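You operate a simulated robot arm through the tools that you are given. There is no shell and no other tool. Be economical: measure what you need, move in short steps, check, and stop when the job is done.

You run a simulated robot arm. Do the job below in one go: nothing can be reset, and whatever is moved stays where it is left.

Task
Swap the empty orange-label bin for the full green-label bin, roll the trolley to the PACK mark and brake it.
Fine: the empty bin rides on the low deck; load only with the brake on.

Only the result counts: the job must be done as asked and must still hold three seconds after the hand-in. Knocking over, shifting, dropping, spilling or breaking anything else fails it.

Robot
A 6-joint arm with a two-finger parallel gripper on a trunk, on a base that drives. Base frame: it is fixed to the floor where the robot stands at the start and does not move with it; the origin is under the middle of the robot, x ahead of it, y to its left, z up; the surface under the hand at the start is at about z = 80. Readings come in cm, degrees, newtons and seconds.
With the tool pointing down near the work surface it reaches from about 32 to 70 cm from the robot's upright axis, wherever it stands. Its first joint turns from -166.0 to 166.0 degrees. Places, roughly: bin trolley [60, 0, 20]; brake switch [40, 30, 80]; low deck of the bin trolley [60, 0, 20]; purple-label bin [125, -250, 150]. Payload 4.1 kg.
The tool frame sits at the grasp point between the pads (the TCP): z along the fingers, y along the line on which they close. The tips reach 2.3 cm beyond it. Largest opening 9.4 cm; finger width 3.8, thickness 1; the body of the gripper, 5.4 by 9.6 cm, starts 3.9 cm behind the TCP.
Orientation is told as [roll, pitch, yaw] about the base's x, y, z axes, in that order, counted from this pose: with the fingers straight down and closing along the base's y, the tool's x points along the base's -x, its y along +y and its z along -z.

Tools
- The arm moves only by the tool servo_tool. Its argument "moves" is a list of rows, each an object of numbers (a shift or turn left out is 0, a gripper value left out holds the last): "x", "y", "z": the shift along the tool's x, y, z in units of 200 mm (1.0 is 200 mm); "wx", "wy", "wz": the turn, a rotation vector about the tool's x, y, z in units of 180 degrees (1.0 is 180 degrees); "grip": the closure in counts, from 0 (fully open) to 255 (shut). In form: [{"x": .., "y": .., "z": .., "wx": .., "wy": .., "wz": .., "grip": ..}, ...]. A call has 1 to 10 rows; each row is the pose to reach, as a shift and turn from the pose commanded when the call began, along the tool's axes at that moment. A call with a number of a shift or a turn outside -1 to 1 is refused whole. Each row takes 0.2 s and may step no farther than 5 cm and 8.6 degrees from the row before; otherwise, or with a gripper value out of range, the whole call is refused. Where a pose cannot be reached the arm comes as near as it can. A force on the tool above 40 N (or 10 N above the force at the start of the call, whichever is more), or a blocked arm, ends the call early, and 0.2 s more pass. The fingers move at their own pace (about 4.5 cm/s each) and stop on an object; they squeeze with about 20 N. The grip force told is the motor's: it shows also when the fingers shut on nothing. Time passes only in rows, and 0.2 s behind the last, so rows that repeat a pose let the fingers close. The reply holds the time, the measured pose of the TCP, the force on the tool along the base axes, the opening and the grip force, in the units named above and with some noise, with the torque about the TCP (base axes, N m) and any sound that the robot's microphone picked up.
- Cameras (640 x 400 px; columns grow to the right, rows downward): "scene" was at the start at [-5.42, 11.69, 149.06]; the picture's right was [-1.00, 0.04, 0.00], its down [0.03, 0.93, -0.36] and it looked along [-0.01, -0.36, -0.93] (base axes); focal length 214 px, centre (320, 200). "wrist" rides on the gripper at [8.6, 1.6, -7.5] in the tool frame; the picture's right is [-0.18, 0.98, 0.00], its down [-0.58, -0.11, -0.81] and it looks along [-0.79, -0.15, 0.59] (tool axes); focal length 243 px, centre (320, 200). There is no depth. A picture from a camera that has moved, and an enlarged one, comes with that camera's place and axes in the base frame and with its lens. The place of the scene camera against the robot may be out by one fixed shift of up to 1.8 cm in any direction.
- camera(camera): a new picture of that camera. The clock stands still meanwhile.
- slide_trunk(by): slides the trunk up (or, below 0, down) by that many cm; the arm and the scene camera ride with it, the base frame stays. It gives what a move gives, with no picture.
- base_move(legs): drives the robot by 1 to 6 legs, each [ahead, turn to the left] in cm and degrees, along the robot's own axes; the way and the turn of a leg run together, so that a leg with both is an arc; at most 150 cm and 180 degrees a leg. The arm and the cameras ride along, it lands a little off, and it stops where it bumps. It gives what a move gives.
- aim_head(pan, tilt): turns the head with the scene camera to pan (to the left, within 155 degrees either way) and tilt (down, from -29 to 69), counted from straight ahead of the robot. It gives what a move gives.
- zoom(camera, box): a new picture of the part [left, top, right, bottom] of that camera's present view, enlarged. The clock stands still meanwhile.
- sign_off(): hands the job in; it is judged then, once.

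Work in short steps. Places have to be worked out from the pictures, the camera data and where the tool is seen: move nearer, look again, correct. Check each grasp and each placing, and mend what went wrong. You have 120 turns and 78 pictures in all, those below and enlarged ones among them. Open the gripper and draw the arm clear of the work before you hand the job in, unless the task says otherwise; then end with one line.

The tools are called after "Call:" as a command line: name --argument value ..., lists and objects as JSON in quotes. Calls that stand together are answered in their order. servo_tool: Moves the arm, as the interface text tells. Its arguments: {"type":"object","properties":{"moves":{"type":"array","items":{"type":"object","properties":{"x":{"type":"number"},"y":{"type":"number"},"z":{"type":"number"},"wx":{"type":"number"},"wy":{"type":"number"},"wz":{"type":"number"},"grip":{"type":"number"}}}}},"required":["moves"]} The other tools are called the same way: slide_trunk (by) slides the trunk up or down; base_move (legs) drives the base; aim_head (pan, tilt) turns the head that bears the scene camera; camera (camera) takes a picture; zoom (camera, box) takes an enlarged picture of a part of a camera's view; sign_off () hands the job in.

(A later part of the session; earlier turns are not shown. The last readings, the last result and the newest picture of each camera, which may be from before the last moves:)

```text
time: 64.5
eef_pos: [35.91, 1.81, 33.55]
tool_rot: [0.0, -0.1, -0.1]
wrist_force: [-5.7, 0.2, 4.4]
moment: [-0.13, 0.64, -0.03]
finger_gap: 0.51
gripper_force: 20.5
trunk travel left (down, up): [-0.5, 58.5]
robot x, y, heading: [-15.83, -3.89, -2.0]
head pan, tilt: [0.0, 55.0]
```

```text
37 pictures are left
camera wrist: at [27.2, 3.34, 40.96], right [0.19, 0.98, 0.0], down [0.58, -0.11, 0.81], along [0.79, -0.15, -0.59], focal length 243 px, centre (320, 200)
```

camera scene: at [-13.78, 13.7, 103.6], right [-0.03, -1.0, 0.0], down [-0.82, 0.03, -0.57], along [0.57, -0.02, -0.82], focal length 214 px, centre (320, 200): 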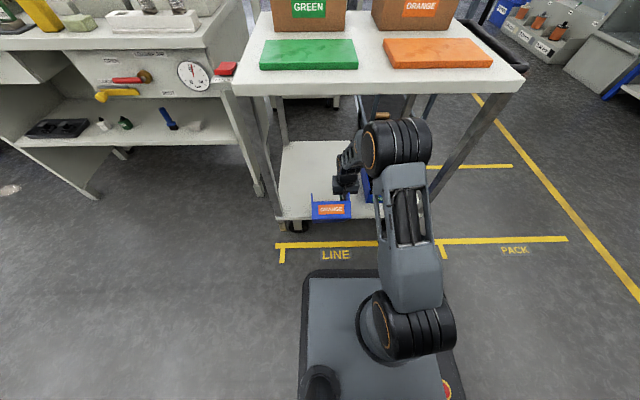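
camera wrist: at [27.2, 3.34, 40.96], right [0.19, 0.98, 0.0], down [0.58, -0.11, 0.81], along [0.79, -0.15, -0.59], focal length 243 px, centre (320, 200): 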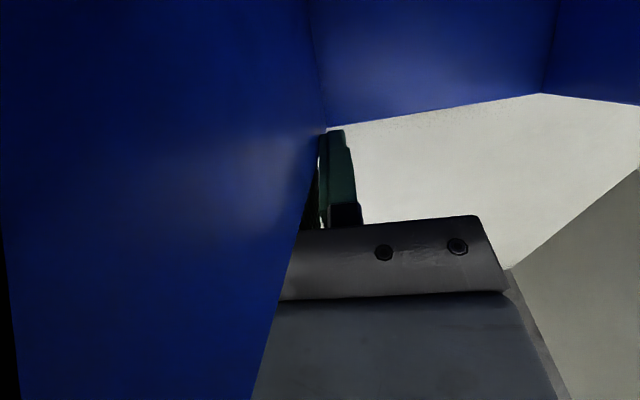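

The bin's far end caught the deck's edge and pivoted in the fingers (so the deck is higher than I reckoned, ~28+). I back off and inspect.

Call:
servo_tool --moves '[{"x": 0.2}, {"x": 0.4}, {"x": 0.6}, {"x": 0.6}]'

Call:
base_move --legs '[[-12, 0]]'

Call:
zoom --camera "scene" --box '[230, 120, 480, 280]'

Call:
camera --camera "wrist"

```text
time: 65.5
eef_pos: [23.85, 1.99, 33.34]
tool_rot: [-0.1, -0.2, -0.1]
wrist_force: [-0.2, 0.4, -2.4]
moment: [-0.14, -0.19, 0.0]
finger_gap: 0.49
gripper_force: 20.4
trunk travel left (down, up): [-0.5, 58.5]
robot x, y, heading: [-16.22, -3.64, -1.8]
head pan, tilt: [0.0, 55.0]
```

```text
time: 66.7
eef_pos: [11.82, 2.34, 33.43]
tool_rot: [0.0, -0.2, -0.4]
wrist_force: [-0.7, 0.2, -2.0]
moment: [-0.14, -0.16, 0.01]
finger_gap: 0.52
gripper_force: 19.6
trunk travel left (down, up): [-0.5, 58.5]
robot x, y, heading: [-28.51, -3.21, -2.2]
head pan, tilt: [0.0, 55.0]
```

```text
2.50 times, centred on (355, 200) of scene
camera zoom: at [-25.95, 14.12, 103.6], right [-0.04, -1.0, 0.0], down [-0.82, 0.03, -0.57], along [0.57, -0.02, -0.82], focal length 536 px, centre (232, 200)
```

zoom: 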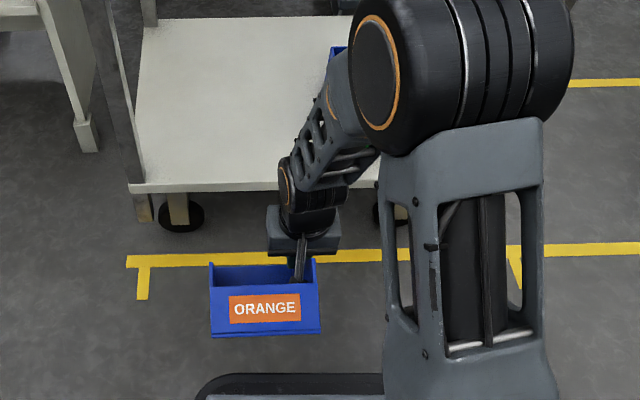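

```text
35 pictures are left
camera wrist: at [3.1, 3.91, 40.82], right [0.19, 0.98, 0.0], down [0.58, -0.11, 0.81], along [0.79, -0.15, -0.59], focal length 243 px, centre (320, 200)
```

wrist: 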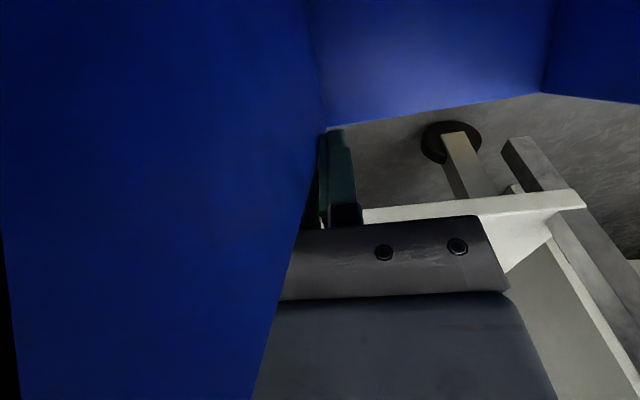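

The bin now hangs nose-down, pivoted ~75° about the pads, unharmed and empty. I'll turn to open floor (heading about −62), set it on the floor to level it, and regrip.

Call:
base_move --legs '[[0, -60]]'

Call:
servo_tool --moves '[{"x": -0.1, "wy": -0.042}, {"x": -0.2, "wy": -0.084}, {"x": -0.3, "wy": -0.126}, {"x": -0.4, "wy": -0.168}, {"x": -0.5, "wy": -0.21}, {"x": -0.6, "wy": -0.25}, {"x": -0.6, "wy": -0.25}]'

Call:
camera --camera "scene"

```text
time: 69.8
eef_pos: [-4.06, -35.88, 33.36]
tool_rot: [-0.1, -0.1, -61.3]
wrist_force: [-0.2, 0.6, -2.6]
moment: [-0.19, 0.07, -0.01]
finger_gap: 0.47
gripper_force: 19.8
trunk travel left (down, up): [-0.5, 58.5]
robot x, y, heading: [-28.33, -3.21, -62.9]
head pan, tilt: [0.0, 55.0]
```

```text
time: 71.4
eef_pos: [2.12, -47.24, 34.25]
tool_rot: [-1.9, -44.8, -59.9]
wrist_force: [-0.6, -0.6, -0.8]
moment: [-0.17, 0.07, 0.02]
finger_gap: 0.5
gripper_force: 19.7
out of reach, approached as far as the arm can: row 2, 3, 4, 5, 6, 7
trunk travel left (down, up): [-0.5, 58.5]
robot x, y, heading: [-28.62, -3.27, -62.9]
head pan, tilt: [0.0, 55.0]
```

```text
34 pictures are left
camera scene: at [-12.38, 3.99, 103.6], right [-0.89, -0.45, 0.0], down [-0.37, 0.73, -0.57], along [0.26, -0.51, -0.82], focal length 214 px, centre (320, 200)
```

scene: 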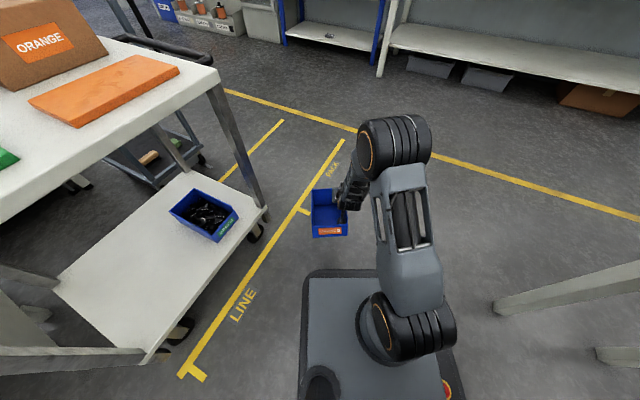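

Bin is now about 30° from level. Before setting it down I enlarge the deck from this angle to get its height right.

Call:
zoom --camera "scene" --box '[100, 150, 280, 380]'

```text
1.74 times, centred on (190, 265) of scene
camera zoom: at [-12.38, 3.99, 103.6], right [-0.89, -0.45, 0.0], down [-0.37, 0.73, -0.57], along [0.26, -0.51, -0.82], focal length 373 px, centre (546, 87)
```

zoom: 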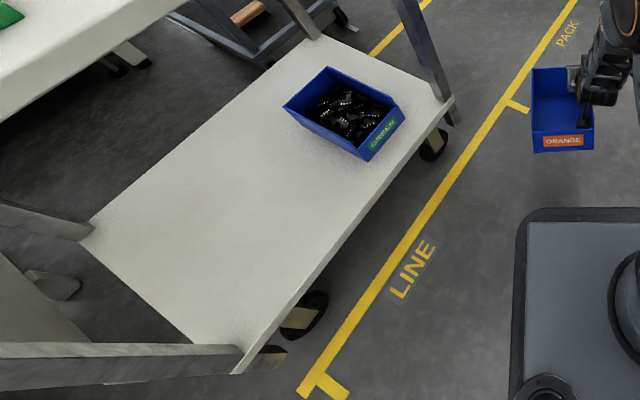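

Deck is near z 28. Now I lower the tilted bin to the floor in steps (down = tool x+z equally).

Call:
servo_tool --moves '[{"x": 0.14, "z": 0.14}, {"x": 0.28, "z": 0.28}, {"x": 0.42, "z": 0.42}, {"x": 0.42, "z": 0.42}]'

Call:
servo_tool --moves '[{"x": 0.1, "z": 0.1}, {"x": 0.2, "z": 0.2}, {"x": 0.3, "z": 0.3}, {"x": 0.4, "z": 0.4}, {"x": 0.4, "z": 0.4}]'

Call:
camera --camera "scene"

```text
time: 72.4
eef_pos: [3.05, -48.87, 23.18]
tool_rot: [-4.4, -44.2, -58.3]
wrist_force: [-0.1, 0.1, -3.4]
moment: [-0.17, 0.0, -0.01]
finger_gap: 0.5
gripper_force: 19.9
out of reach, approached as far as the arm can: row 1, 2, 3, 4
trunk travel left (down, up): [-0.5, 58.5]
robot x, y, heading: [-28.59, -3.04, -62.9]
head pan, tilt: [0.0, 55.0]
```

```text
time: 73.6
eef_pos: [3.11, -49.36, 11.73]
tool_rot: [-5.7, -44.2, -57.8]
wrist_force: [-3.8, 0.5, 7.3]
moment: [0.06, -0.35, 0.15]
finger_gap: 0.59
gripper_force: 19.7
out of reach, approached as far as the arm can: row 2, 3, 4, 5
trunk travel left (down, up): [-0.5, 58.5]
robot x, y, heading: [-28.7, -3.29, -62.7]
head pan, tilt: [0.0, 55.0]
```

```text
32 pictures are left
camera scene: at [-12.41, 4.03, 103.62], right [-0.89, -0.45, 0.0], down [-0.37, 0.73, -0.57], along [0.26, -0.51, -0.82], focal length 214 px, centre (320, 200)
```

scene: 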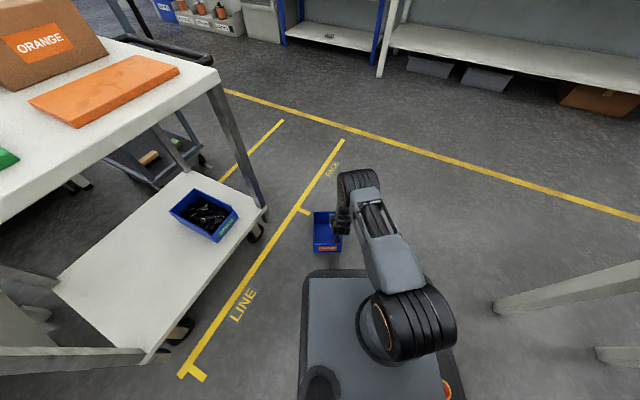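

Contact with the floor and the bin is levelling. I go down a little further.

Call:
servo_tool --moves '[{"x": 0.05, "z": 0.05}, {"x": 0.1, "z": 0.1}, {"x": 0.1, "z": 0.1}]'

Call:
zoom --camera "scene" --box '[280, 170, 400, 270]'

```text
time: 74.4
eef_pos: [3.26, -49.39, 8.62]
tool_rot: [-5.3, -44.1, -57.8]
wrist_force: [0.8, 3.0, 8.2]
moment: [0.11, -0.76, 0.13]
finger_gap: 0.72
gripper_force: 19.6
out of reach, approached as far as the arm can: row 1, 2, 3
trunk travel left (down, up): [-0.5, 58.5]
robot x, y, heading: [-28.8, -3.18, -63.1]
head pan, tilt: [0.0, 55.0]
```

```text
4.00 times, centred on (340, 220) of scene
camera zoom: at [-12.43, 4.04, 103.6], right [-0.89, -0.45, 0.0], down [-0.37, 0.73, -0.57], along [0.26, -0.51, -0.82], focal length 858 px, centre (240, 120)
```

zoom: 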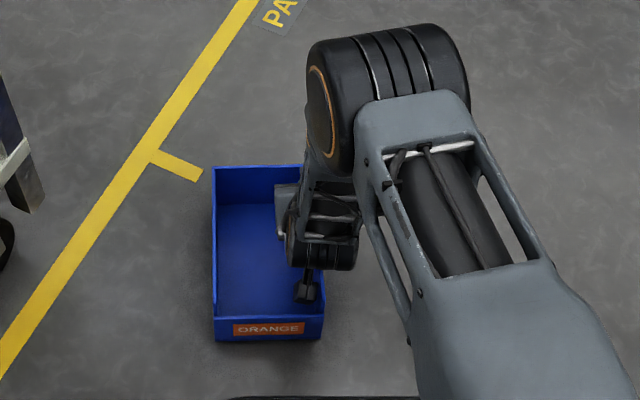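

The bin looks flat on the floor. I open the fingers, then raise the tool straight up and set it back to vertical.

Call:
servo_tool --moves '[{"grip": 0}, {"grip": 0}, {"grip": 0}, {"grip": 0}, {"grip": 0}, {"grip": 0}]'

Call:
servo_tool --moves '[{"x": -0.15, "z": -0.15}, {"x": -0.3, "z": -0.3}, {"x": -0.45, "z": -0.45, "wy": 0.042}, {"x": -0.45, "z": -0.45, "wy": 0.084}, {"x": -0.45, "z": -0.45, "wy": 0.126}, {"x": -0.45, "z": -0.45, "wy": 0.168}, {"x": -0.45, "z": -0.45, "wy": 0.21}, {"x": -0.45, "z": -0.45, "wy": 0.25}, {"x": -0.45, "z": -0.45, "wy": 0.25}]'

Call:
camera --camera "wrist"

Call:
zoom --camera "scene" --box '[280, 170, 400, 270]'

```text
time: 75.8
eef_pos: [3.31, -49.38, 8.75]
tool_rot: [-5.4, -44.0, -57.8]
wrist_force: [0.2, 0.7, 1.1]
moment: [-0.02, -0.03, 0.01]
finger_gap: 9.42
gripper_force: 0.0
trunk travel left (down, up): [-0.5, 58.5]
robot x, y, heading: [-28.67, -3.62, -63.1]
head pan, tilt: [0.0, 55.0]
```

```text
time: 77.8
eef_pos: [4.12, -49.18, 21.65]
tool_rot: [-3.0, 0.6, -61.4]
wrist_force: [-0.9, 0.4, 0.1]
moment: [0.0, 0.01, -0.04]
finger_gap: 9.38
gripper_force: 0.1
out of reach, approached as far as the arm can: row 6, 7
trunk travel left (down, up): [-0.5, 58.5]
robot x, y, heading: [-28.79, -3.26, -63.2]
head pan, tilt: [0.0, 55.0]
```

```text
30 pictures are left
camera wrist: at [1.71, -40.81, 29.12], right [0.95, 0.31, -0.06], down [0.23, -0.55, 0.8], along [0.22, -0.78, -0.59], focal length 243 px, centre (320, 200)
```

wrist: 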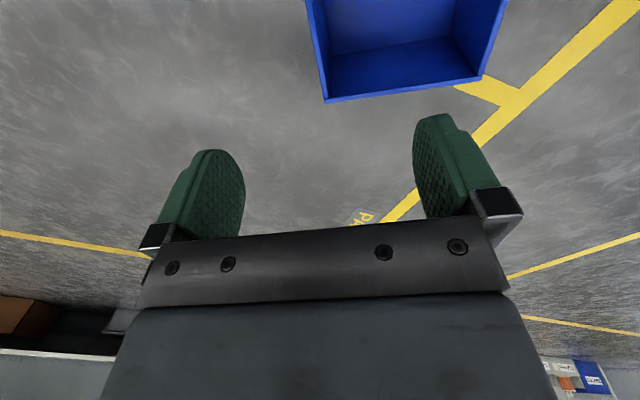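

```text
4.00 times, centred on (340, 220) of scene
camera zoom: at [-12.39, 4.0, 103.61], right [-0.89, -0.45, 0.0], down [-0.37, 0.73, -0.57], along [0.26, -0.51, -0.82], focal length 858 px, centre (240, 120)
```

zoom: 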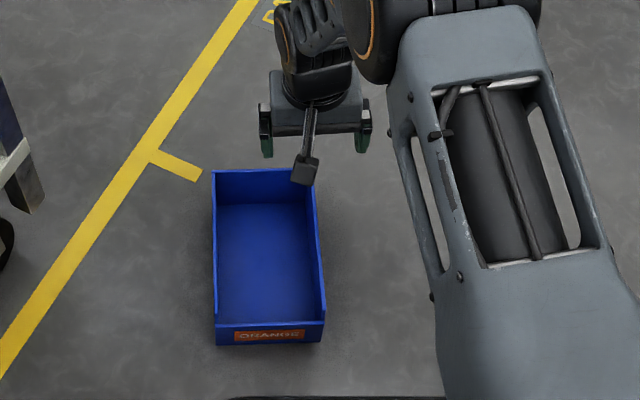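

The bin stands flat on the floor, its right wall mid at about (0.1, −44.3), long axis along −60°. I move above that wall and check the tool attitude.

Call:
servo_tool --moves '[{"x": 0.16, "y": -0.03, "z": 0.1}, {"x": 0.313, "y": -0.05, "z": 0.25}, {"x": 0.313, "y": -0.05, "z": 0.25}]'

```text
time: 78.6
eef_pos: [-0.53, -44.01, 16.88]
tool_rot: [-3.2, 0.6, -61.5]
wrist_force: [0.8, -0.9, -1.0]
moment: [0.0, -0.01, 0.01]
finger_gap: 9.38
gripper_force: 0.0
trunk travel left (down, up): [-0.5, 58.5]
robot x, y, heading: [-28.5, -3.07, -63.2]
head pan, tilt: [0.0, 55.0]
```

Attitude is off by ~3° roll; I correct that and the position before descending.

Call:
servo_tool --moves '[{"x": -0.026, "y": 0.026, "z": 0.1, "wx": -0.008, "wy": 0.0146, "wz": -0.006}, {"x": -0.026, "y": 0.026, "z": 0.1, "wx": -0.008, "wy": 0.0146, "wz": -0.006}]'

Call:
camera --camera "wrist"

```text
time: 79.2
eef_pos: [0.18, -44.42, 14.71]
tool_rot: [-1.7, 3.4, -60.4]
wrist_force: [0.0, 0.6, -0.2]
moment: [-0.05, 0.04, -0.01]
finger_gap: 9.4
gripper_force: 0.1
trunk travel left (down, up): [-0.5, 58.5]
robot x, y, heading: [-28.47, -2.95, -63.0]
head pan, tilt: [0.0, 55.0]
```

```text
28 pictures are left
camera wrist: at [-2.37, -36.36, 22.68], right [0.94, 0.33, -0.04], down [0.23, -0.59, 0.77], along [0.23, -0.74, -0.63], focal length 243 px, centre (320, 200)
```

wrist: 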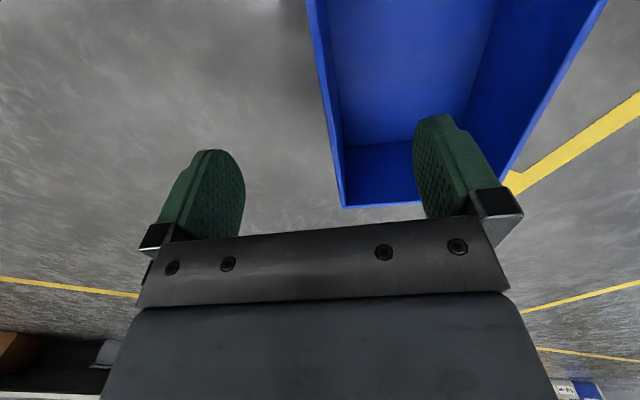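

Pitch is about the tool's own axis: correct wx, wy accordingly and go down to z≈6.7.

Call:
servo_tool --moves '[{"z": 0.05, "wx": -0.0094, "wy": -0.019}, {"z": 0.2, "wx": -0.0094, "wy": -0.019}, {"z": 0.4, "wx": -0.0094, "wy": -0.019}, {"z": 0.4, "wx": -0.0094, "wy": -0.019}]'

Call:
zoom --camera "scene" --box '[280, 170, 400, 270]'

```text
time: 80.2
eef_pos: [0.11, -43.91, 6.56]
tool_rot: [-0.1, -0.1, -60.4]
wrist_force: [-0.1, -0.1, 0.3]
moment: [-0.01, 0.0, -0.02]
finger_gap: 9.38
gripper_force: 0.0
trunk travel left (down, up): [-0.5, 58.5]
robot x, y, heading: [-28.73, -3.23, -63.1]
head pan, tilt: [0.0, 55.0]
```

```text
4.00 times, centred on (340, 220) of scene
camera zoom: at [-12.39, 3.99, 103.61], right [-0.89, -0.45, 0.0], down [-0.37, 0.73, -0.57], along [0.26, -0.51, -0.82], focal length 858 px, centre (240, 120)
```

zoom: 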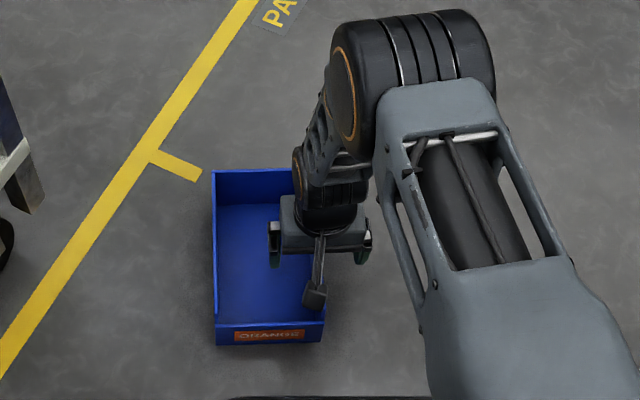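

Well placed. Close, lift, retract 10 cm.

Call:
servo_tool --moves '[{"grip": 255}, {"grip": 255}, {"grip": 255}, {"grip": 255}, {"grip": 255}, {"grip": 255}, {"grip": 255}]'

Call:
servo_tool --moves '[{"z": -0.2}, {"z": -0.4}, {"z": -0.6}, {"z": -0.8}, {"z": -1.0}, {"z": -1.0}]'

Call:
servo_tool --moves '[{"z": -0.2}, {"z": -0.4}, {"z": -0.6}, {"x": 0.1, "z": -0.75}, {"x": 0.3, "z": -0.75}, {"x": 0.5, "z": -0.75}, {"x": 0.5, "z": -0.75}]'

Call:
base_move --legs '[[0, 60.4]]'

Call:
zoom --camera "scene" --box '[230, 120, 480, 280]'

```text
time: 81.8
eef_pos: [0.07, -43.86, 6.58]
tool_rot: [0.0, -0.1, -60.5]
wrist_force: [-0.1, -0.3, 2.0]
moment: [0.04, 0.1, -0.22]
finger_gap: 0.51
gripper_force: 19.9
trunk travel left (down, up): [-0.5, 58.5]
robot x, y, heading: [-28.44, -3.57, -63.2]
head pan, tilt: [0.0, 55.0]
```

```text
time: 83.2
eef_pos: [-0.04, -44.4, 26.54]
tool_rot: [0.0, -0.1, -60.4]
wrist_force: [0.1, 0.3, -1.4]
moment: [-0.04, 0.1, 0.02]
finger_gap: 0.48
gripper_force: 20.1
trunk travel left (down, up): [-0.5, 58.5]
robot x, y, heading: [-28.66, -3.64, -63.2]
head pan, tilt: [0.0, 55.0]
```

```text
time: 84.8
eef_pos: [-4.83, -35.68, 41.88]
tool_rot: [0.0, -0.1, -60.4]
wrist_force: [-0.4, -0.3, -1.6]
moment: [-0.06, 0.14, 0.03]
finger_gap: 0.5
gripper_force: 20.4
trunk travel left (down, up): [-0.5, 58.5]
robot x, y, heading: [-28.5, -3.27, -62.8]
head pan, tilt: [0.0, 55.0]
```

```text
time: 87.9
eef_pos: [11.36, 1.23, 41.69]
tool_rot: [-0.1, -0.1, -0.2]
wrist_force: [-0.1, 0.3, -2.7]
moment: [-0.16, 0.05, -0.01]
finger_gap: 0.49
gripper_force: 20.2
trunk travel left (down, up): [-0.5, 58.5]
robot x, y, heading: [-28.35, -2.97, -2.7]
head pan, tilt: [0.0, 55.0]
```

```text
2.50 times, centred on (355, 200) of scene
camera zoom: at [-25.74, 14.09, 103.6], right [-0.05, -1.0, 0.0], down [-0.82, 0.04, -0.57], along [0.57, -0.03, -0.82], focal length 536 px, centre (232, 200)
```

zoom: 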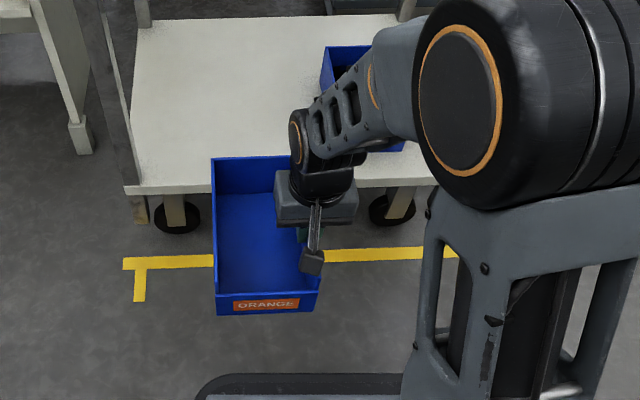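

Level again, bin bottom at ~35, well above the deck. Adjust y by +2.3 and z by −2, drive 12 forward, then extend.

Call:
servo_tool --moves '[{"y": 0.06, "z": 0.05}, {"y": 0.115, "z": 0.1}, {"y": 0.115, "z": 0.1}]'

Call:
base_move --legs '[[12, 0]]'

Call:
servo_tool --moves '[{"x": -0.15}, {"x": -0.3}, {"x": -0.45}, {"x": -0.45}]'

Call:
camera --camera "scene"

```text
time: 88.7
eef_pos: [11.3, 3.46, 39.68]
tool_rot: [0.0, -0.1, -0.2]
wrist_force: [-0.2, 0.1, -2.1]
moment: [-0.15, 0.03, 0.04]
finger_gap: 0.47
gripper_force: 20.0
trunk travel left (down, up): [-0.5, 58.5]
robot x, y, heading: [-28.65, -3.37, -2.8]
head pan, tilt: [0.0, 55.0]
```

```text
time: 89.9
eef_pos: [23.25, 2.9, 39.64]
tool_rot: [-0.1, -0.1, -0.3]
wrist_force: [-0.5, -0.3, -2.6]
moment: [-0.13, 0.03, 0.01]
finger_gap: 0.49
gripper_force: 19.9
trunk travel left (down, up): [-0.5, 58.5]
robot x, y, heading: [-16.57, -4.0, -2.8]
head pan, tilt: [0.0, 55.0]
```

```text
time: 90.9
eef_pos: [32.14, 2.9, 39.44]
tool_rot: [-0.1, -0.2, -0.2]
wrist_force: [0.3, 0.9, -2.4]
moment: [-0.11, 0.01, 0.01]
finger_gap: 0.48
gripper_force: 19.9
trunk travel left (down, up): [-0.5, 58.5]
robot x, y, heading: [-16.47, -4.08, -2.9]
head pan, tilt: [0.0, 55.0]
```

```text
25 pictures are left
camera scene: at [-13.74, 13.51, 103.6], right [-0.05, -1.0, 0.0], down [-0.82, 0.04, -0.57], along [0.57, -0.03, -0.82], focal length 214 px, centre (320, 200)
```

scene: 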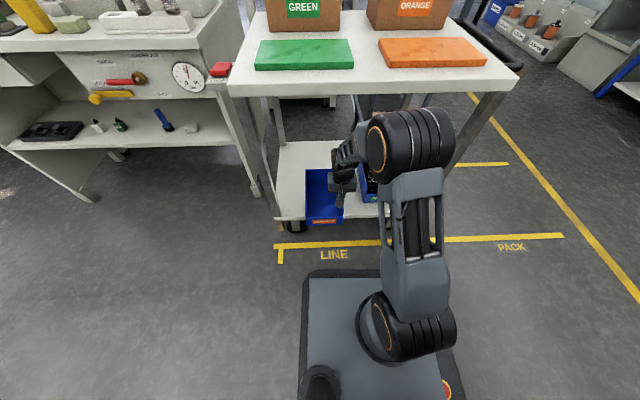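

No contact; the bin is over the deck's edge. Continue to x≈44, then lower until touch.

Call:
servo_tool --moves '[{"x": -0.15}, {"x": -0.3}, {"x": -0.45}, {"x": -0.6}, {"x": -0.6}]'

Call:
servo_tool --moves '[{"z": 0.05}, {"z": 0.1}, {"z": 0.15}, {"z": 0.19}, {"z": 0.19}]'

Call:
camera --camera "scene"

```text
time: 92.1
eef_pos: [44.51, 2.79, 39.49]
tool_rot: [-0.1, -0.2, -0.2]
wrist_force: [0.2, -0.3, -1.8]
moment: [-0.13, 0.01, 0.0]
finger_gap: 0.5
gripper_force: 20.0
trunk travel left (down, up): [-0.5, 58.5]
robot x, y, heading: [-16.47, -3.91, -2.7]
head pan, tilt: [0.0, 55.0]
```

```text
time: 93.3
eef_pos: [44.22, 2.97, 35.75]
tool_rot: [0.0, -0.1, -0.2]
wrist_force: [0.6, -0.3, -1.9]
moment: [-0.13, 0.01, -0.01]
finger_gap: 0.51
gripper_force: 19.7
trunk travel left (down, up): [-0.5, 58.5]
robot x, y, heading: [-16.54, -3.87, -2.6]
head pan, tilt: [0.0, 55.0]
```

```text
24 pictures are left
camera scene: at [-13.73, 13.51, 103.6], right [-0.05, -1.0, 0.0], down [-0.82, 0.04, -0.57], along [0.57, -0.03, -0.82], focal length 214 px, centre (320, 200)
```

scene: 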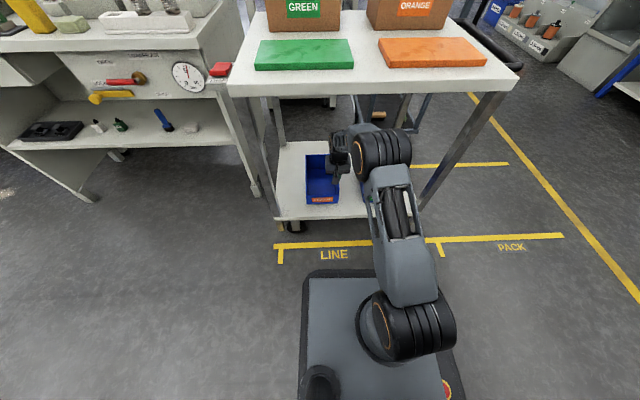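

Not touching yet. Lower in 0.4 cm steps watching the force.

Call:
servo_tool --moves '[{"z": 0.02}, {"z": 0.04}, {"z": 0.06}, {"z": 0.08}]'

```text
time: 94.3
eef_pos: [44.28, 2.71, 34.49]
tool_rot: [-0.1, -0.2, -0.2]
wrist_force: [0.7, -0.1, -2.2]
moment: [-0.16, 0.02, 0.0]
finger_gap: 0.49
gripper_force: 20.2
trunk travel left (down, up): [-0.5, 58.5]
robot x, y, heading: [-16.49, -3.84, -3.2]
head pan, tilt: [0.0, 55.0]
```

Still free. Continue the same way.

Call:
servo_tool --moves '[{"z": 0.02}, {"z": 0.04}, {"z": 0.06}, {"z": 0.08}]'

Call:
servo_tool --moves '[{"z": 0.02}, {"z": 0.04}, {"z": 0.04}]'

```text
time: 95.3
eef_pos: [44.28, 2.86, 32.74]
tool_rot: [0.0, -0.1, -0.2]
wrist_force: [-0.4, -0.8, -3.0]
moment: [-0.13, 0.0, -0.01]
finger_gap: 0.5
gripper_force: 19.7
trunk travel left (down, up): [-0.5, 58.5]
robot x, y, heading: [-16.88, -3.79, -2.9]
head pan, tilt: [0.0, 55.0]
```

```text
time: 96.1
eef_pos: [44.24, 2.86, 31.96]
tool_rot: [0.0, -0.1, -0.2]
wrist_force: [0.2, -0.5, -2.2]
moment: [-0.15, -0.01, -0.06]
finger_gap: 0.49
gripper_force: 20.3
trunk travel left (down, up): [-0.5, 58.5]
robot x, y, heading: [-16.59, -3.9, -2.8]
head pan, tilt: [0.0, 55.0]
```

No touch even at bottom z≈25.5, so the deck is ~20–24 and its front edge may have a lip. I move 4 cm deeper before lowering on.

Call:
servo_tool --moves '[{"x": -0.1}, {"x": -0.2}, {"x": -0.2, "z": 0.02}, {"x": -0.2, "z": 0.04}, {"x": -0.2, "z": 0.06}, {"x": -0.2, "z": 0.08}, {"x": -0.2, "z": 0.08}]'

Call:
zoom --camera "scene" --box '[220, 70, 480, 260]'

```text
time: 97.7
eef_pos: [48.25, 2.92, 30.48]
tool_rot: [0.0, -0.3, -0.2]
wrist_force: [1.2, 2.1, 13.9]
moment: [-0.06, -0.24, -0.09]
finger_gap: 0.45
gripper_force: 20.6
trunk travel left (down, up): [-0.5, 58.5]
robot x, y, heading: [-16.46, -3.58, -2.8]
head pan, tilt: [0.0, 55.0]
```

```text
2.11 times, centred on (350, 165) of scene
camera zoom: at [-13.84, 13.5, 103.61], right [-0.05, -1.0, 0.0], down [-0.82, 0.04, -0.57], along [0.57, -0.03, -0.82], focal length 452 px, centre (257, 274)
```

zoom: 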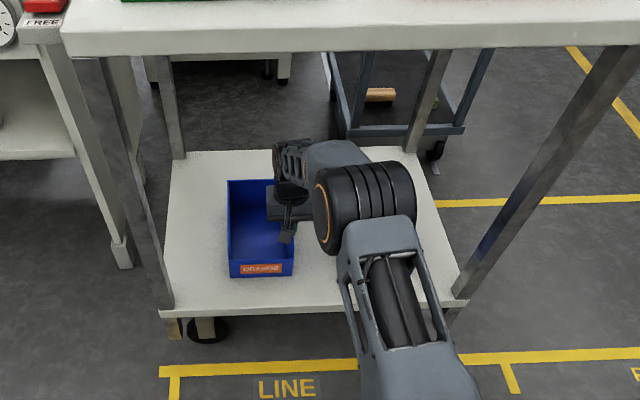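

The bin rests on the deck (13.9 N up, bottom ≈ z 24). Ease slightly, open, and lift clear of the rim.

Call:
servo_tool --moves '[{"z": -0.01, "grip": 255}, {"z": -0.015, "grip": 0}, {"z": -0.015, "grip": 0}, {"z": -0.015, "grip": 0}, {"z": -0.015, "grip": 0}, {"z": -0.015, "grip": 0}, {"z": -0.015, "grip": 0}]'

Call:
servo_tool --moves '[{"z": -0.12}, {"z": -0.24}, {"z": -0.36}, {"z": -0.44}, {"z": -0.44}]'

Call:
camera --camera "wrist"

```text
time: 99.3
eef_pos: [48.21, 2.9, 30.66]
tool_rot: [0.0, -0.1, -0.2]
wrist_force: [0.7, 0.3, 0.5]
moment: [0.02, 0.02, -0.01]
finger_gap: 9.39
gripper_force: 0.0
trunk travel left (down, up): [-0.5, 58.5]
robot x, y, heading: [-16.38, -3.7, -2.9]
head pan, tilt: [0.0, 55.0]
```

```text
time: 100.5
eef_pos: [48.17, 2.73, 39.66]
tool_rot: [0.1, -0.1, -0.2]
wrist_force: [-0.7, -0.2, -0.8]
moment: [0.0, -0.02, 0.0]
finger_gap: 9.41
gripper_force: 0.0
trunk travel left (down, up): [-0.5, 58.5]
robot x, y, heading: [-16.38, -3.97, -2.7]
head pan, tilt: [0.0, 55.0]
```

```text
22 pictures are left
camera wrist: at [39.59, 4.37, 47.1], right [0.19, 0.98, 0.0], down [0.58, -0.11, 0.81], along [0.79, -0.15, -0.59], focal length 243 px, centre (320, 200)
```

wrist: 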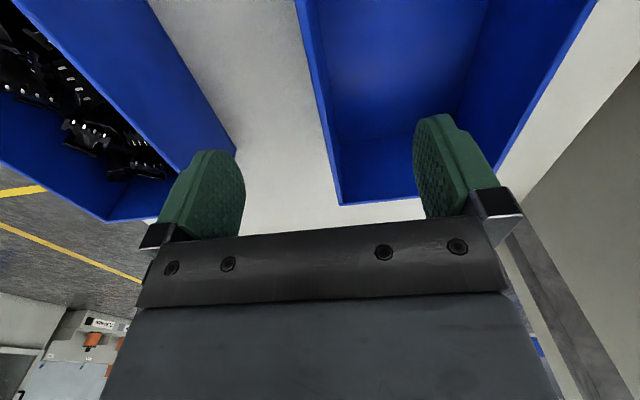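

The orange bin stands well. The green bin's left rim is at y≈−10, centre x≈47.8, contents below the rim. I move above that wall and look.

Call:
servo_tool --moves '[{"y": -0.2}, {"y": -0.4}, {"x": 0.01, "y": -0.6}, {"x": 0.015, "y": -0.648}, {"x": 0.015, "y": -0.648}]'

Call:
camera --camera "wrist"

```text
time: 101.7
eef_pos: [47.88, -10.23, 39.55]
tool_rot: [0.1, -0.1, 0.0]
wrist_force: [0.5, 0.2, 0.3]
moment: [-0.04, 0.02, 0.01]
finger_gap: 9.4
gripper_force: 0.0
trunk travel left (down, up): [-0.5, 58.5]
robot x, y, heading: [-16.69, -4.17, -2.9]
head pan, tilt: [0.0, 55.0]
```

```text
21 pictures are left
camera wrist: at [39.15, -8.64, 46.99], right [0.19, 0.98, 0.0], down [0.58, -0.11, 0.81], along [0.79, -0.15, -0.59], focal length 243 px, centre (320, 200)
```

wrist: 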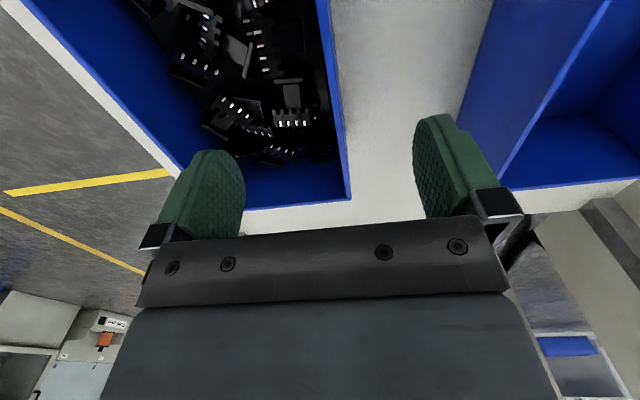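

Rim is at y≈−9.3, back at x≈58.4, so wall centre is y −9.55, mid x 48.3. I pre-close to ~3 cm so the inner finger stays near the wall and go down slowly.

Call:
servo_tool --moves '[{"x": -0.02, "y": 0.033, "grip": 174}, {"x": -0.02, "y": 0.033, "grip": 174}, {"x": -0.02, "y": 0.033, "grip": 174}, {"x": -0.02, "y": 0.033, "grip": 174}, {"x": -0.02, "y": 0.033, "z": 0.1, "grip": 174}, {"x": -0.02, "y": 0.033, "z": 0.2, "grip": 174}, {"x": -0.02, "y": 0.033, "z": 0.28, "grip": 174}, {"x": -0.02, "y": 0.033, "z": 0.28, "grip": 174}]'

Call:
camera --camera "wrist"

```text
time: 103.5
eef_pos: [48.3, -9.53, 33.89]
tool_rot: [-0.2, -0.1, -0.2]
wrist_force: [-0.1, 0.1, 0.5]
moment: [0.02, 0.0, 0.0]
finger_gap: 3.0
gripper_force: 0.0
trunk travel left (down, up): [-0.5, 58.5]
robot x, y, heading: [-16.51, -3.85, -2.4]
head pan, tilt: [0.0, 55.0]
```

```text
20 pictures are left
camera wrist: at [39.51, -7.96, 41.3], right [0.19, 0.98, 0.0], down [0.58, -0.11, 0.81], along [0.79, -0.15, -0.59], focal length 243 px, centre (320, 200)
```

wrist: 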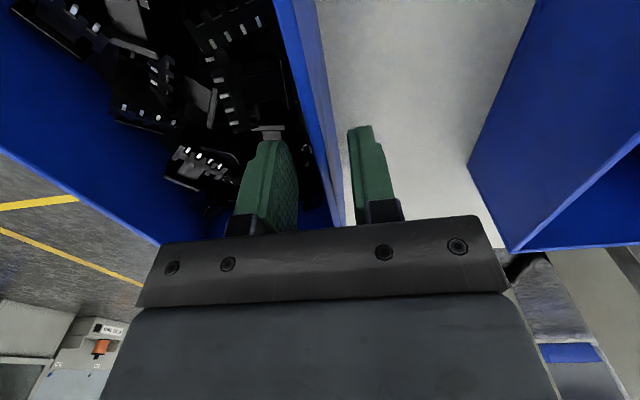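

The fingers straddle the wall. Descend 3 cm gently, watching the force, then close.

Call:
servo_tool --moves '[{"z": 0.04}, {"z": 0.08}, {"z": 0.12}, {"z": 0.15}, {"z": 0.15}]'

Call:
servo_tool --moves '[{"grip": 255}, {"grip": 255}, {"grip": 255}, {"grip": 255}, {"grip": 255}]'

Call:
servo_tool --moves '[{"z": -0.02}, {"z": -0.05}, {"z": -0.08}, {"z": -0.08}]'

Call:
camera --camera "wrist"

```text
time: 104.7
eef_pos: [48.29, -9.51, 30.83]
tool_rot: [-0.1, -0.1, -0.2]
wrist_force: [0.2, -0.8, 0.1]
moment: [-0.03, -0.02, 0.01]
finger_gap: 2.99
gripper_force: 0.1
trunk travel left (down, up): [-0.5, 58.5]
robot x, y, heading: [-16.53, -4.29, -3.0]
head pan, tilt: [0.0, 55.0]
```

```text
time: 105.9
eef_pos: [48.25, -9.45, 30.83]
tool_rot: [0.0, -0.1, 0.0]
wrist_force: [-2.1, 1.4, 0.1]
moment: [-0.06, -0.09, -0.08]
finger_gap: 0.51
gripper_force: 20.1
trunk travel left (down, up): [-0.5, 58.5]
robot x, y, heading: [-16.45, -3.83, -2.8]
head pan, tilt: [0.0, 55.0]
```

```text
time: 106.9
eef_pos: [48.24, -9.54, 32.33]
tool_rot: [0.0, -0.1, -0.2]
wrist_force: [0.4, 0.1, -7.9]
moment: [0.45, -0.01, 0.0]
finger_gap: 0.52
gripper_force: 20.0
trunk travel left (down, up): [-0.5, 58.5]
robot x, y, heading: [-16.44, -3.42, -2.7]
head pan, tilt: [0.0, 55.0]
```

```text
19 pictures are left
camera wrist: at [39.6, -7.87, 39.74], right [0.19, 0.98, 0.0], down [0.58, -0.11, 0.81], along [0.79, -0.15, -0.59], focal length 243 px, centre (320, 200)
```

wrist: 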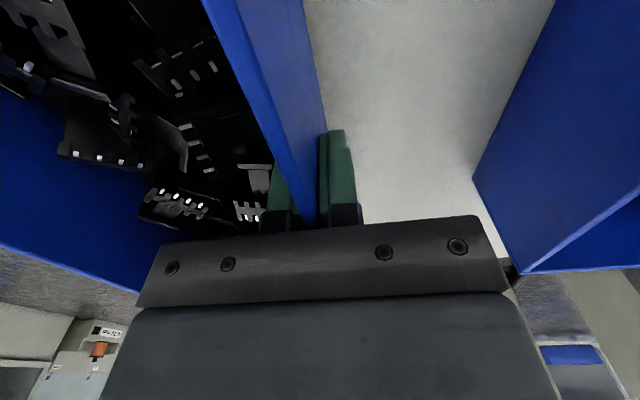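

The full bin weighs ~0.8 kg and holds (gap 0.52). Lift gently to TCP ≈39.5 and check.

Call:
servo_tool --moves '[{"z": -0.06}, {"z": -0.12}, {"z": -0.18}, {"z": -0.24}, {"z": -0.3}, {"z": -0.36}, {"z": -0.36}]'

Call:
zoom --camera "scene" --box '[250, 110, 460, 240]'

```text
time: 108.5
eef_pos: [48.28, -9.42, 39.42]
tool_rot: [0.1, -0.1, -0.3]
wrist_force: [0.0, 0.1, -6.9]
moment: [0.49, 0.0, -0.01]
finger_gap: 0.48
gripper_force: 20.2
trunk travel left (down, up): [-0.5, 58.5]
robot x, y, heading: [-16.39, -4.13, -2.7]
head pan, tilt: [0.0, 55.0]
```

```text
3.05 times, centred on (355, 175) of scene
camera zoom: at [-13.69, 13.49, 103.6], right [-0.05, -1.0, 0.0], down [-0.82, 0.04, -0.57], along [0.57, -0.03, -0.82], focal length 654 px, centre (213, 276)
```

zoom: 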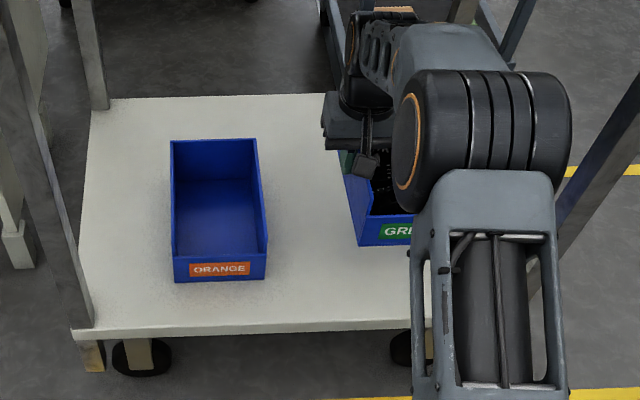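

Level and clear; the orange bin is untouched. I withdraw the arm 20 cm smoothly, then back the base off.

Call:
servo_tool --moves '[{"x": 0.08}, {"x": 0.18}, {"x": 0.3}, {"x": 0.42}, {"x": 0.54}, {"x": 0.66}, {"x": 0.78}, {"x": 0.88}, {"x": 0.95}, {"x": 0.95}]'

Call:
base_move --legs '[[-12, 0]]'

Call:
slide_trunk --by 35

Call:
zoom --camera "scene" --box '[250, 90, 460, 290]'

```text
time: 110.7
eef_pos: [29.39, -9.33, 39.54]
tool_rot: [0.1, -0.1, -0.2]
wrist_force: [-0.3, 0.5, -7.3]
moment: [0.43, -0.08, -0.01]
finger_gap: 0.52
gripper_force: 19.6
trunk travel left (down, up): [-0.5, 58.5]
robot x, y, heading: [-16.36, -3.84, -2.9]
head pan, tilt: [0.0, 55.0]
```

```text
time: 111.9
eef_pos: [17.34, -8.71, 39.42]
tool_rot: [0.0, -0.1, 0.0]
wrist_force: [-0.9, -0.3, -6.7]
moment: [0.45, -0.05, -0.01]
finger_gap: 0.5
gripper_force: 20.4
trunk travel left (down, up): [-0.5, 58.5]
robot x, y, heading: [-28.54, -3.63, -2.6]
head pan, tilt: [0.0, 55.0]
```

```text
time: 115.3
eef_pos: [17.4, -8.66, 74.46]
tool_rot: [0.1, 0.0, -0.1]
wrist_force: [0.5, -0.8, -7.3]
moment: [0.44, -0.04, 0.01]
finger_gap: 0.49
gripper_force: 20.2
trunk travel left (down, up): [-35.5, 23.5]
robot x, y, heading: [-28.1, -3.31, -2.8]
head pan, tilt: [0.0, 55.0]
```

```text
2.00 times, centred on (355, 190) of scene
camera zoom: at [-25.64, 14.06, 138.6], right [-0.05, -1.0, 0.0], down [-0.82, 0.04, -0.57], along [0.57, -0.03, -0.82], focal length 429 px, centre (250, 220)
```

zoom: 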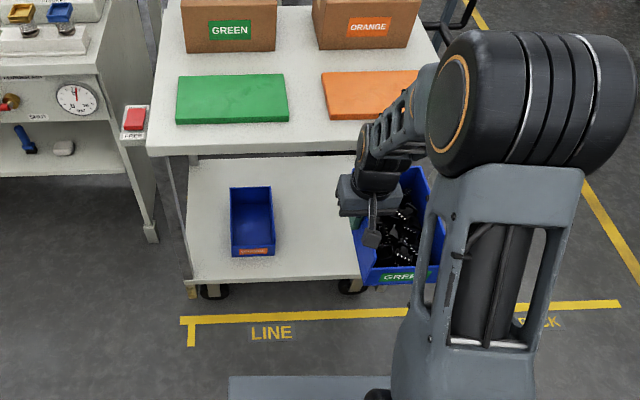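

The full bin is safe; the orange bin stands on the deck. I raise further, retract a little, and turn to the rear table through the open side.

Call:
slide_trunk --by 23

Call:
servo_tool --moves '[{"x": 0.05, "z": -0.08}, {"x": 0.12, "z": -0.18}, {"x": 0.2, "z": -0.28}, {"x": 0.25, "z": -0.38}, {"x": 0.25, "z": -0.45}, {"x": 0.25, "z": -0.45}]'

Call:
base_move --legs '[[0, -83], [0, -82]]'

Call:
camera --camera "scene"

```text
time: 117.8
eef_pos: [17.36, -8.69, 97.44]
tool_rot: [0.0, -0.1, -0.1]
wrist_force: [0.8, 0.8, -7.4]
moment: [0.46, 0.0, 0.01]
finger_gap: 0.47
gripper_force: 19.7
trunk travel left (down, up): [-58.5, 0.5]
robot x, y, heading: [-28.54, -3.29, -2.9]
head pan, tilt: [0.0, 55.0]
```

```text
time: 119.2
eef_pos: [12.68, -8.61, 106.44]
tool_rot: [0.0, -0.1, -0.1]
wrist_force: [0.6, 0.0, -7.4]
moment: [0.43, -0.01, -0.01]
finger_gap: 0.52
gripper_force: 19.8
trunk travel left (down, up): [-58.5, 0.5]
robot x, y, heading: [-28.33, -3.77, -2.9]
head pan, tilt: [0.0, 55.0]
```

```text
time: 126.6
eef_pos: [-69.27, -9.84, 106.38]
tool_rot: [0.0, -0.1, -163.6]
wrist_force: [0.2, -0.3, -6.3]
moment: [-0.42, -0.12, 0.0]
finger_gap: 0.51
gripper_force: 19.9
trunk travel left (down, up): [-58.5, 0.5]
robot x, y, heading: [-28.48, -3.35, -166.2]
head pan, tilt: [0.0, 55.0]
```

```text
16 pictures are left
camera scene: at [-24.96, -18.94, 161.61], right [-0.24, 0.97, 0.0], down [0.8, 0.19, -0.57], along [-0.56, -0.14, -0.82], focal length 214 px, centre (320, 200)
```

scene: 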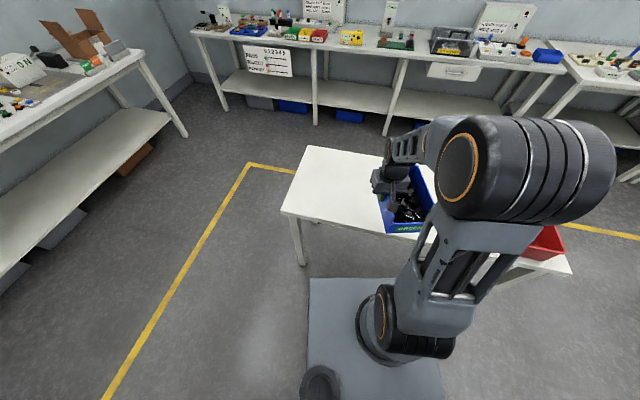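

Now move over the orange bin's former place (tool to (−82.5, −31.2), yaw 180) in smooth steps.

Call:
servo_tool --moves '[{"x": -0.07, "y": 0.06, "wz": 0.007}, {"x": -0.18, "y": 0.16, "wz": 0.018}, {"x": -0.3, "y": 0.27, "wz": 0.03}, {"x": -0.43, "y": 0.385, "wz": 0.042}, {"x": -0.56, "y": 0.5, "wz": 0.054}, {"x": -0.69, "y": 0.62, "wz": 0.067}, {"x": -0.8, "y": 0.72, "wz": 0.078}, {"x": -0.89, "y": 0.8, "wz": 0.087}, {"x": -0.935, "y": 0.84, "wz": 0.0911}, {"x": -0.935, "y": 0.84, "wz": 0.0911}]'

Call:
servo_tool --moves '[{"z": 0.1}, {"z": 0.22}, {"z": 0.35}, {"z": 0.48}, {"z": 0.6}, {"z": 0.72}, {"z": 0.82}, {"z": 0.89}, {"z": 0.89}]'

Call:
zoom --camera "scene" --box '[270, 120, 470, 260]'

```text
time: 128.8
eef_pos: [-82.57, -31.4, 106.48]
tool_rot: [0.0, -0.1, 180.0]
wrist_force: [-0.2, 0.2, -7.2]
moment: [-0.43, 0.03, 0.01]
finger_gap: 0.48
gripper_force: 19.6
trunk travel left (down, up): [-58.5, 0.5]
robot x, y, heading: [-28.5, -3.64, -166.3]
head pan, tilt: [0.0, 55.0]
```

```text
time: 130.8
eef_pos: [-82.68, -31.17, 88.62]
tool_rot: [0.0, -0.1, 179.9]
wrist_force: [0.5, 0.7, -7.1]
moment: [-0.49, 0.03, -0.01]
finger_gap: 0.5
gripper_force: 19.9
trunk travel left (down, up): [-58.5, 0.5]
robot x, y, heading: [-28.51, -3.27, -166.5]
head pan, tilt: [0.0, 55.0]
```

```text
2.86 times, centred on (370, 190) of scene
camera zoom: at [-24.97, -18.99, 161.6], right [-0.24, 0.97, 0.0], down [0.8, 0.19, -0.57], along [-0.56, -0.14, -0.82], focal length 613 px, centre (177, 229)
```

zoom: 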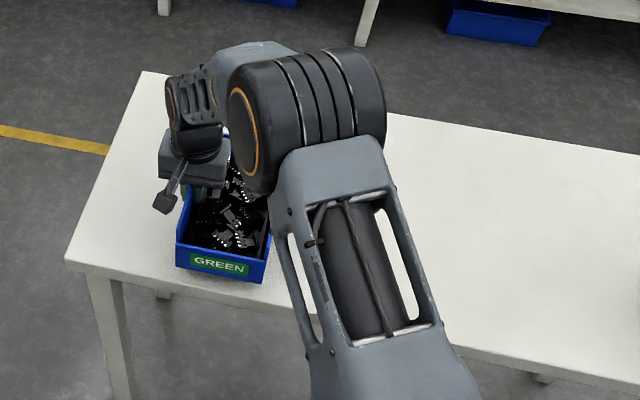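

Over the spot. Lower gently to contact.

Call:
servo_tool --moves '[{"z": 0.03}, {"z": 0.06}, {"z": 0.08}, {"z": 0.095}, {"z": 0.105}, {"z": 0.105}]'

```text
time: 132.2
eef_pos: [-82.62, -31.42, 86.5]
tool_rot: [0.0, -0.1, 180.0]
wrist_force: [0.5, -0.2, -7.9]
moment: [-0.45, 0.0, 0.0]
finger_gap: 0.52
gripper_force: 19.8
trunk travel left (down, up): [-58.5, 0.5]
robot x, y, heading: [-28.4, -3.43, -166.4]
head pan, tilt: [0.0, 55.0]
```

Still hanging; continue by millimetres.

Call:
servo_tool --moves '[{"z": 0.01}, {"z": 0.02}, {"z": 0.03}, {"z": 0.03}]'

Call:
servo_tool --moves '[{"z": 0.01}, {"z": 0.015}, {"z": 0.015}]'

```text
time: 133.2
eef_pos: [-82.56, -31.43, 85.87]
tool_rot: [-0.1, -0.1, 179.9]
wrist_force: [-0.1, -0.3, -7.5]
moment: [-0.43, 0.0, 0.0]
finger_gap: 0.49
gripper_force: 19.8
trunk travel left (down, up): [-58.5, 0.5]
robot x, y, heading: [-28.46, -3.23, -166.5]
head pan, tilt: [0.0, 55.0]
```

```text
time: 134.0
eef_pos: [-82.67, -31.44, 85.78]
tool_rot: [0.1, -0.3, 180.0]
wrist_force: [0.7, 0.8, 12.8]
moment: [0.68, -0.46, -0.1]
finger_gap: 0.48
gripper_force: 20.5
trunk travel left (down, up): [-58.5, 0.5]
robot x, y, heading: [-28.65, -3.26, -166.3]
head pan, tilt: [0.0, 55.0]
```

It rests on the table. Ease, open just partly (not to disturb the contents), and lift out.

Call:
servo_tool --moves '[{"z": -0.01}, {"z": -0.012, "grip": 174}, {"z": -0.012, "grip": 174}, {"z": -0.012, "grip": 174}, {"z": -0.012, "grip": 174}]'

Call:
servo_tool --moves '[{"z": -0.1}, {"z": -0.25}, {"z": -0.45}, {"z": -0.65}, {"z": -0.85}, {"x": 0.1, "y": -0.1, "z": -0.95}, {"x": 0.3, "y": -0.2, "z": -0.95}, {"x": 0.5, "y": -0.3, "z": -0.95}, {"x": 0.7, "y": -0.4, "z": -0.95}, {"x": 0.7, "y": -0.4, "z": -0.95}]'

Call:
zoom --camera "scene" --box '[270, 120, 470, 260]'

```text
time: 135.2
eef_pos: [-82.41, -31.43, 85.91]
tool_rot: [0.0, -0.1, 180.0]
wrist_force: [0.1, -0.1, -0.5]
moment: [-0.03, -0.01, -0.01]
finger_gap: 2.97
gripper_force: 0.1
trunk travel left (down, up): [-58.5, 0.5]
robot x, y, heading: [-28.0, -3.38, -166.3]
head pan, tilt: [0.0, 55.0]
```

```text
time: 137.4
eef_pos: [-68.69, -23.27, 104.97]
tool_rot: [0.0, -0.1, 180.0]
wrist_force: [-0.1, 0.2, -0.5]
moment: [-0.02, 0.0, 0.0]
finger_gap: 2.98
gripper_force: 0.1
trunk travel left (down, up): [-58.5, 0.5]
robot x, y, heading: [-28.48, -3.44, -166.4]
head pan, tilt: [0.0, 55.0]
```

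```text
2.86 times, centred on (370, 190) of scene
camera zoom: at [-24.91, -18.97, 161.6], right [-0.24, 0.97, 0.0], down [0.8, 0.19, -0.57], along [-0.56, -0.14, -0.82], focal length 613 px, centre (177, 229)
```

zoom: 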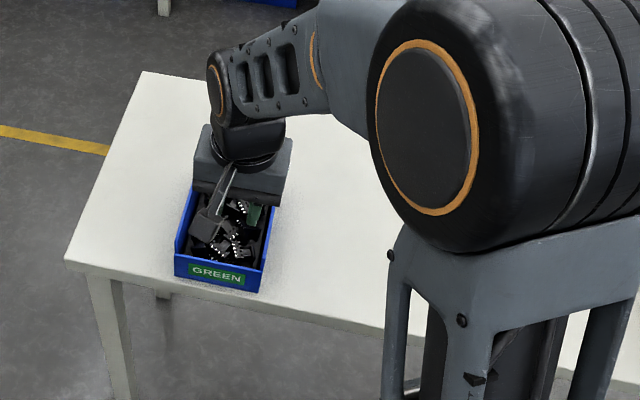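

The green bin rests on the table. Next the trolley: I back out, turn to heading +90 so the trolley is on my right, and bring the trunk to its normal height, to reach the brake switch.

Call:
base_move --legs '[[-13.5, 0], [0, -103.6]]'

Call:
slide_trunk --by -11

Call:
aim_head --pan -65 --tilt 50

Call:
camera --camera "scene"

```text
time: 143.1
eef_pos: [-24.61, 43.77, 105.05]
tool_rot: [0.0, -0.1, 75.9]
wrist_force: [-0.3, -1.3, -0.4]
moment: [0.02, -0.01, -0.01]
finger_gap: 2.97
gripper_force: 0.1
trunk travel left (down, up): [-58.5, 0.5]
robot x, y, heading: [-15.41, -0.34, 89.7]
head pan, tilt: [0.0, 55.0]
```

```text
time: 144.5
eef_pos: [-24.73, 43.83, 94.01]
tool_rot: [0.0, -0.1, 75.8]
wrist_force: [0.8, 0.4, -0.3]
moment: [-0.02, -0.02, -0.03]
finger_gap: 2.99
gripper_force: 0.1
trunk travel left (down, up): [-47.5, 11.5]
robot x, y, heading: [-14.86, 0.07, 89.8]
head pan, tilt: [0.0, 55.0]
```

```text
time: 145.8
eef_pos: [-24.81, 43.77, 94.01]
tool_rot: [0.0, -0.1, 75.9]
wrist_force: [0.2, 1.5, -0.8]
moment: [0.0, 0.0, -0.01]
finger_gap: 2.99
gripper_force: 0.1
trunk travel left (down, up): [-47.5, 11.5]
robot x, y, heading: [-15.37, 0.01, 89.8]
head pan, tilt: [-65.0, 50.0]
```

```text
13 pictures are left
camera scene: at [-24.02, -1.93, 151.26], right [0.42, -0.91, 0.0], down [-0.7, -0.32, -0.64], along [0.58, 0.27, -0.77], focal length 214 px, centre (320, 200)
```

scene: 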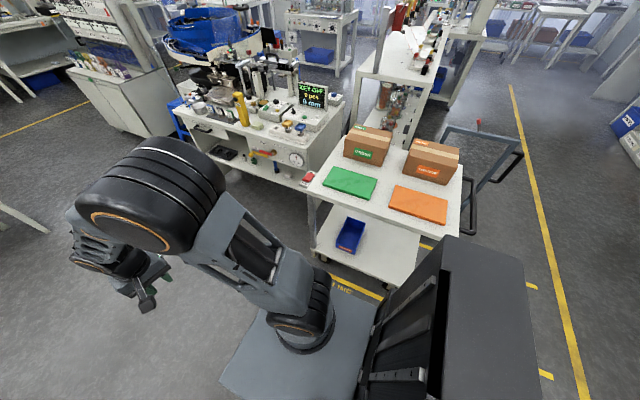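

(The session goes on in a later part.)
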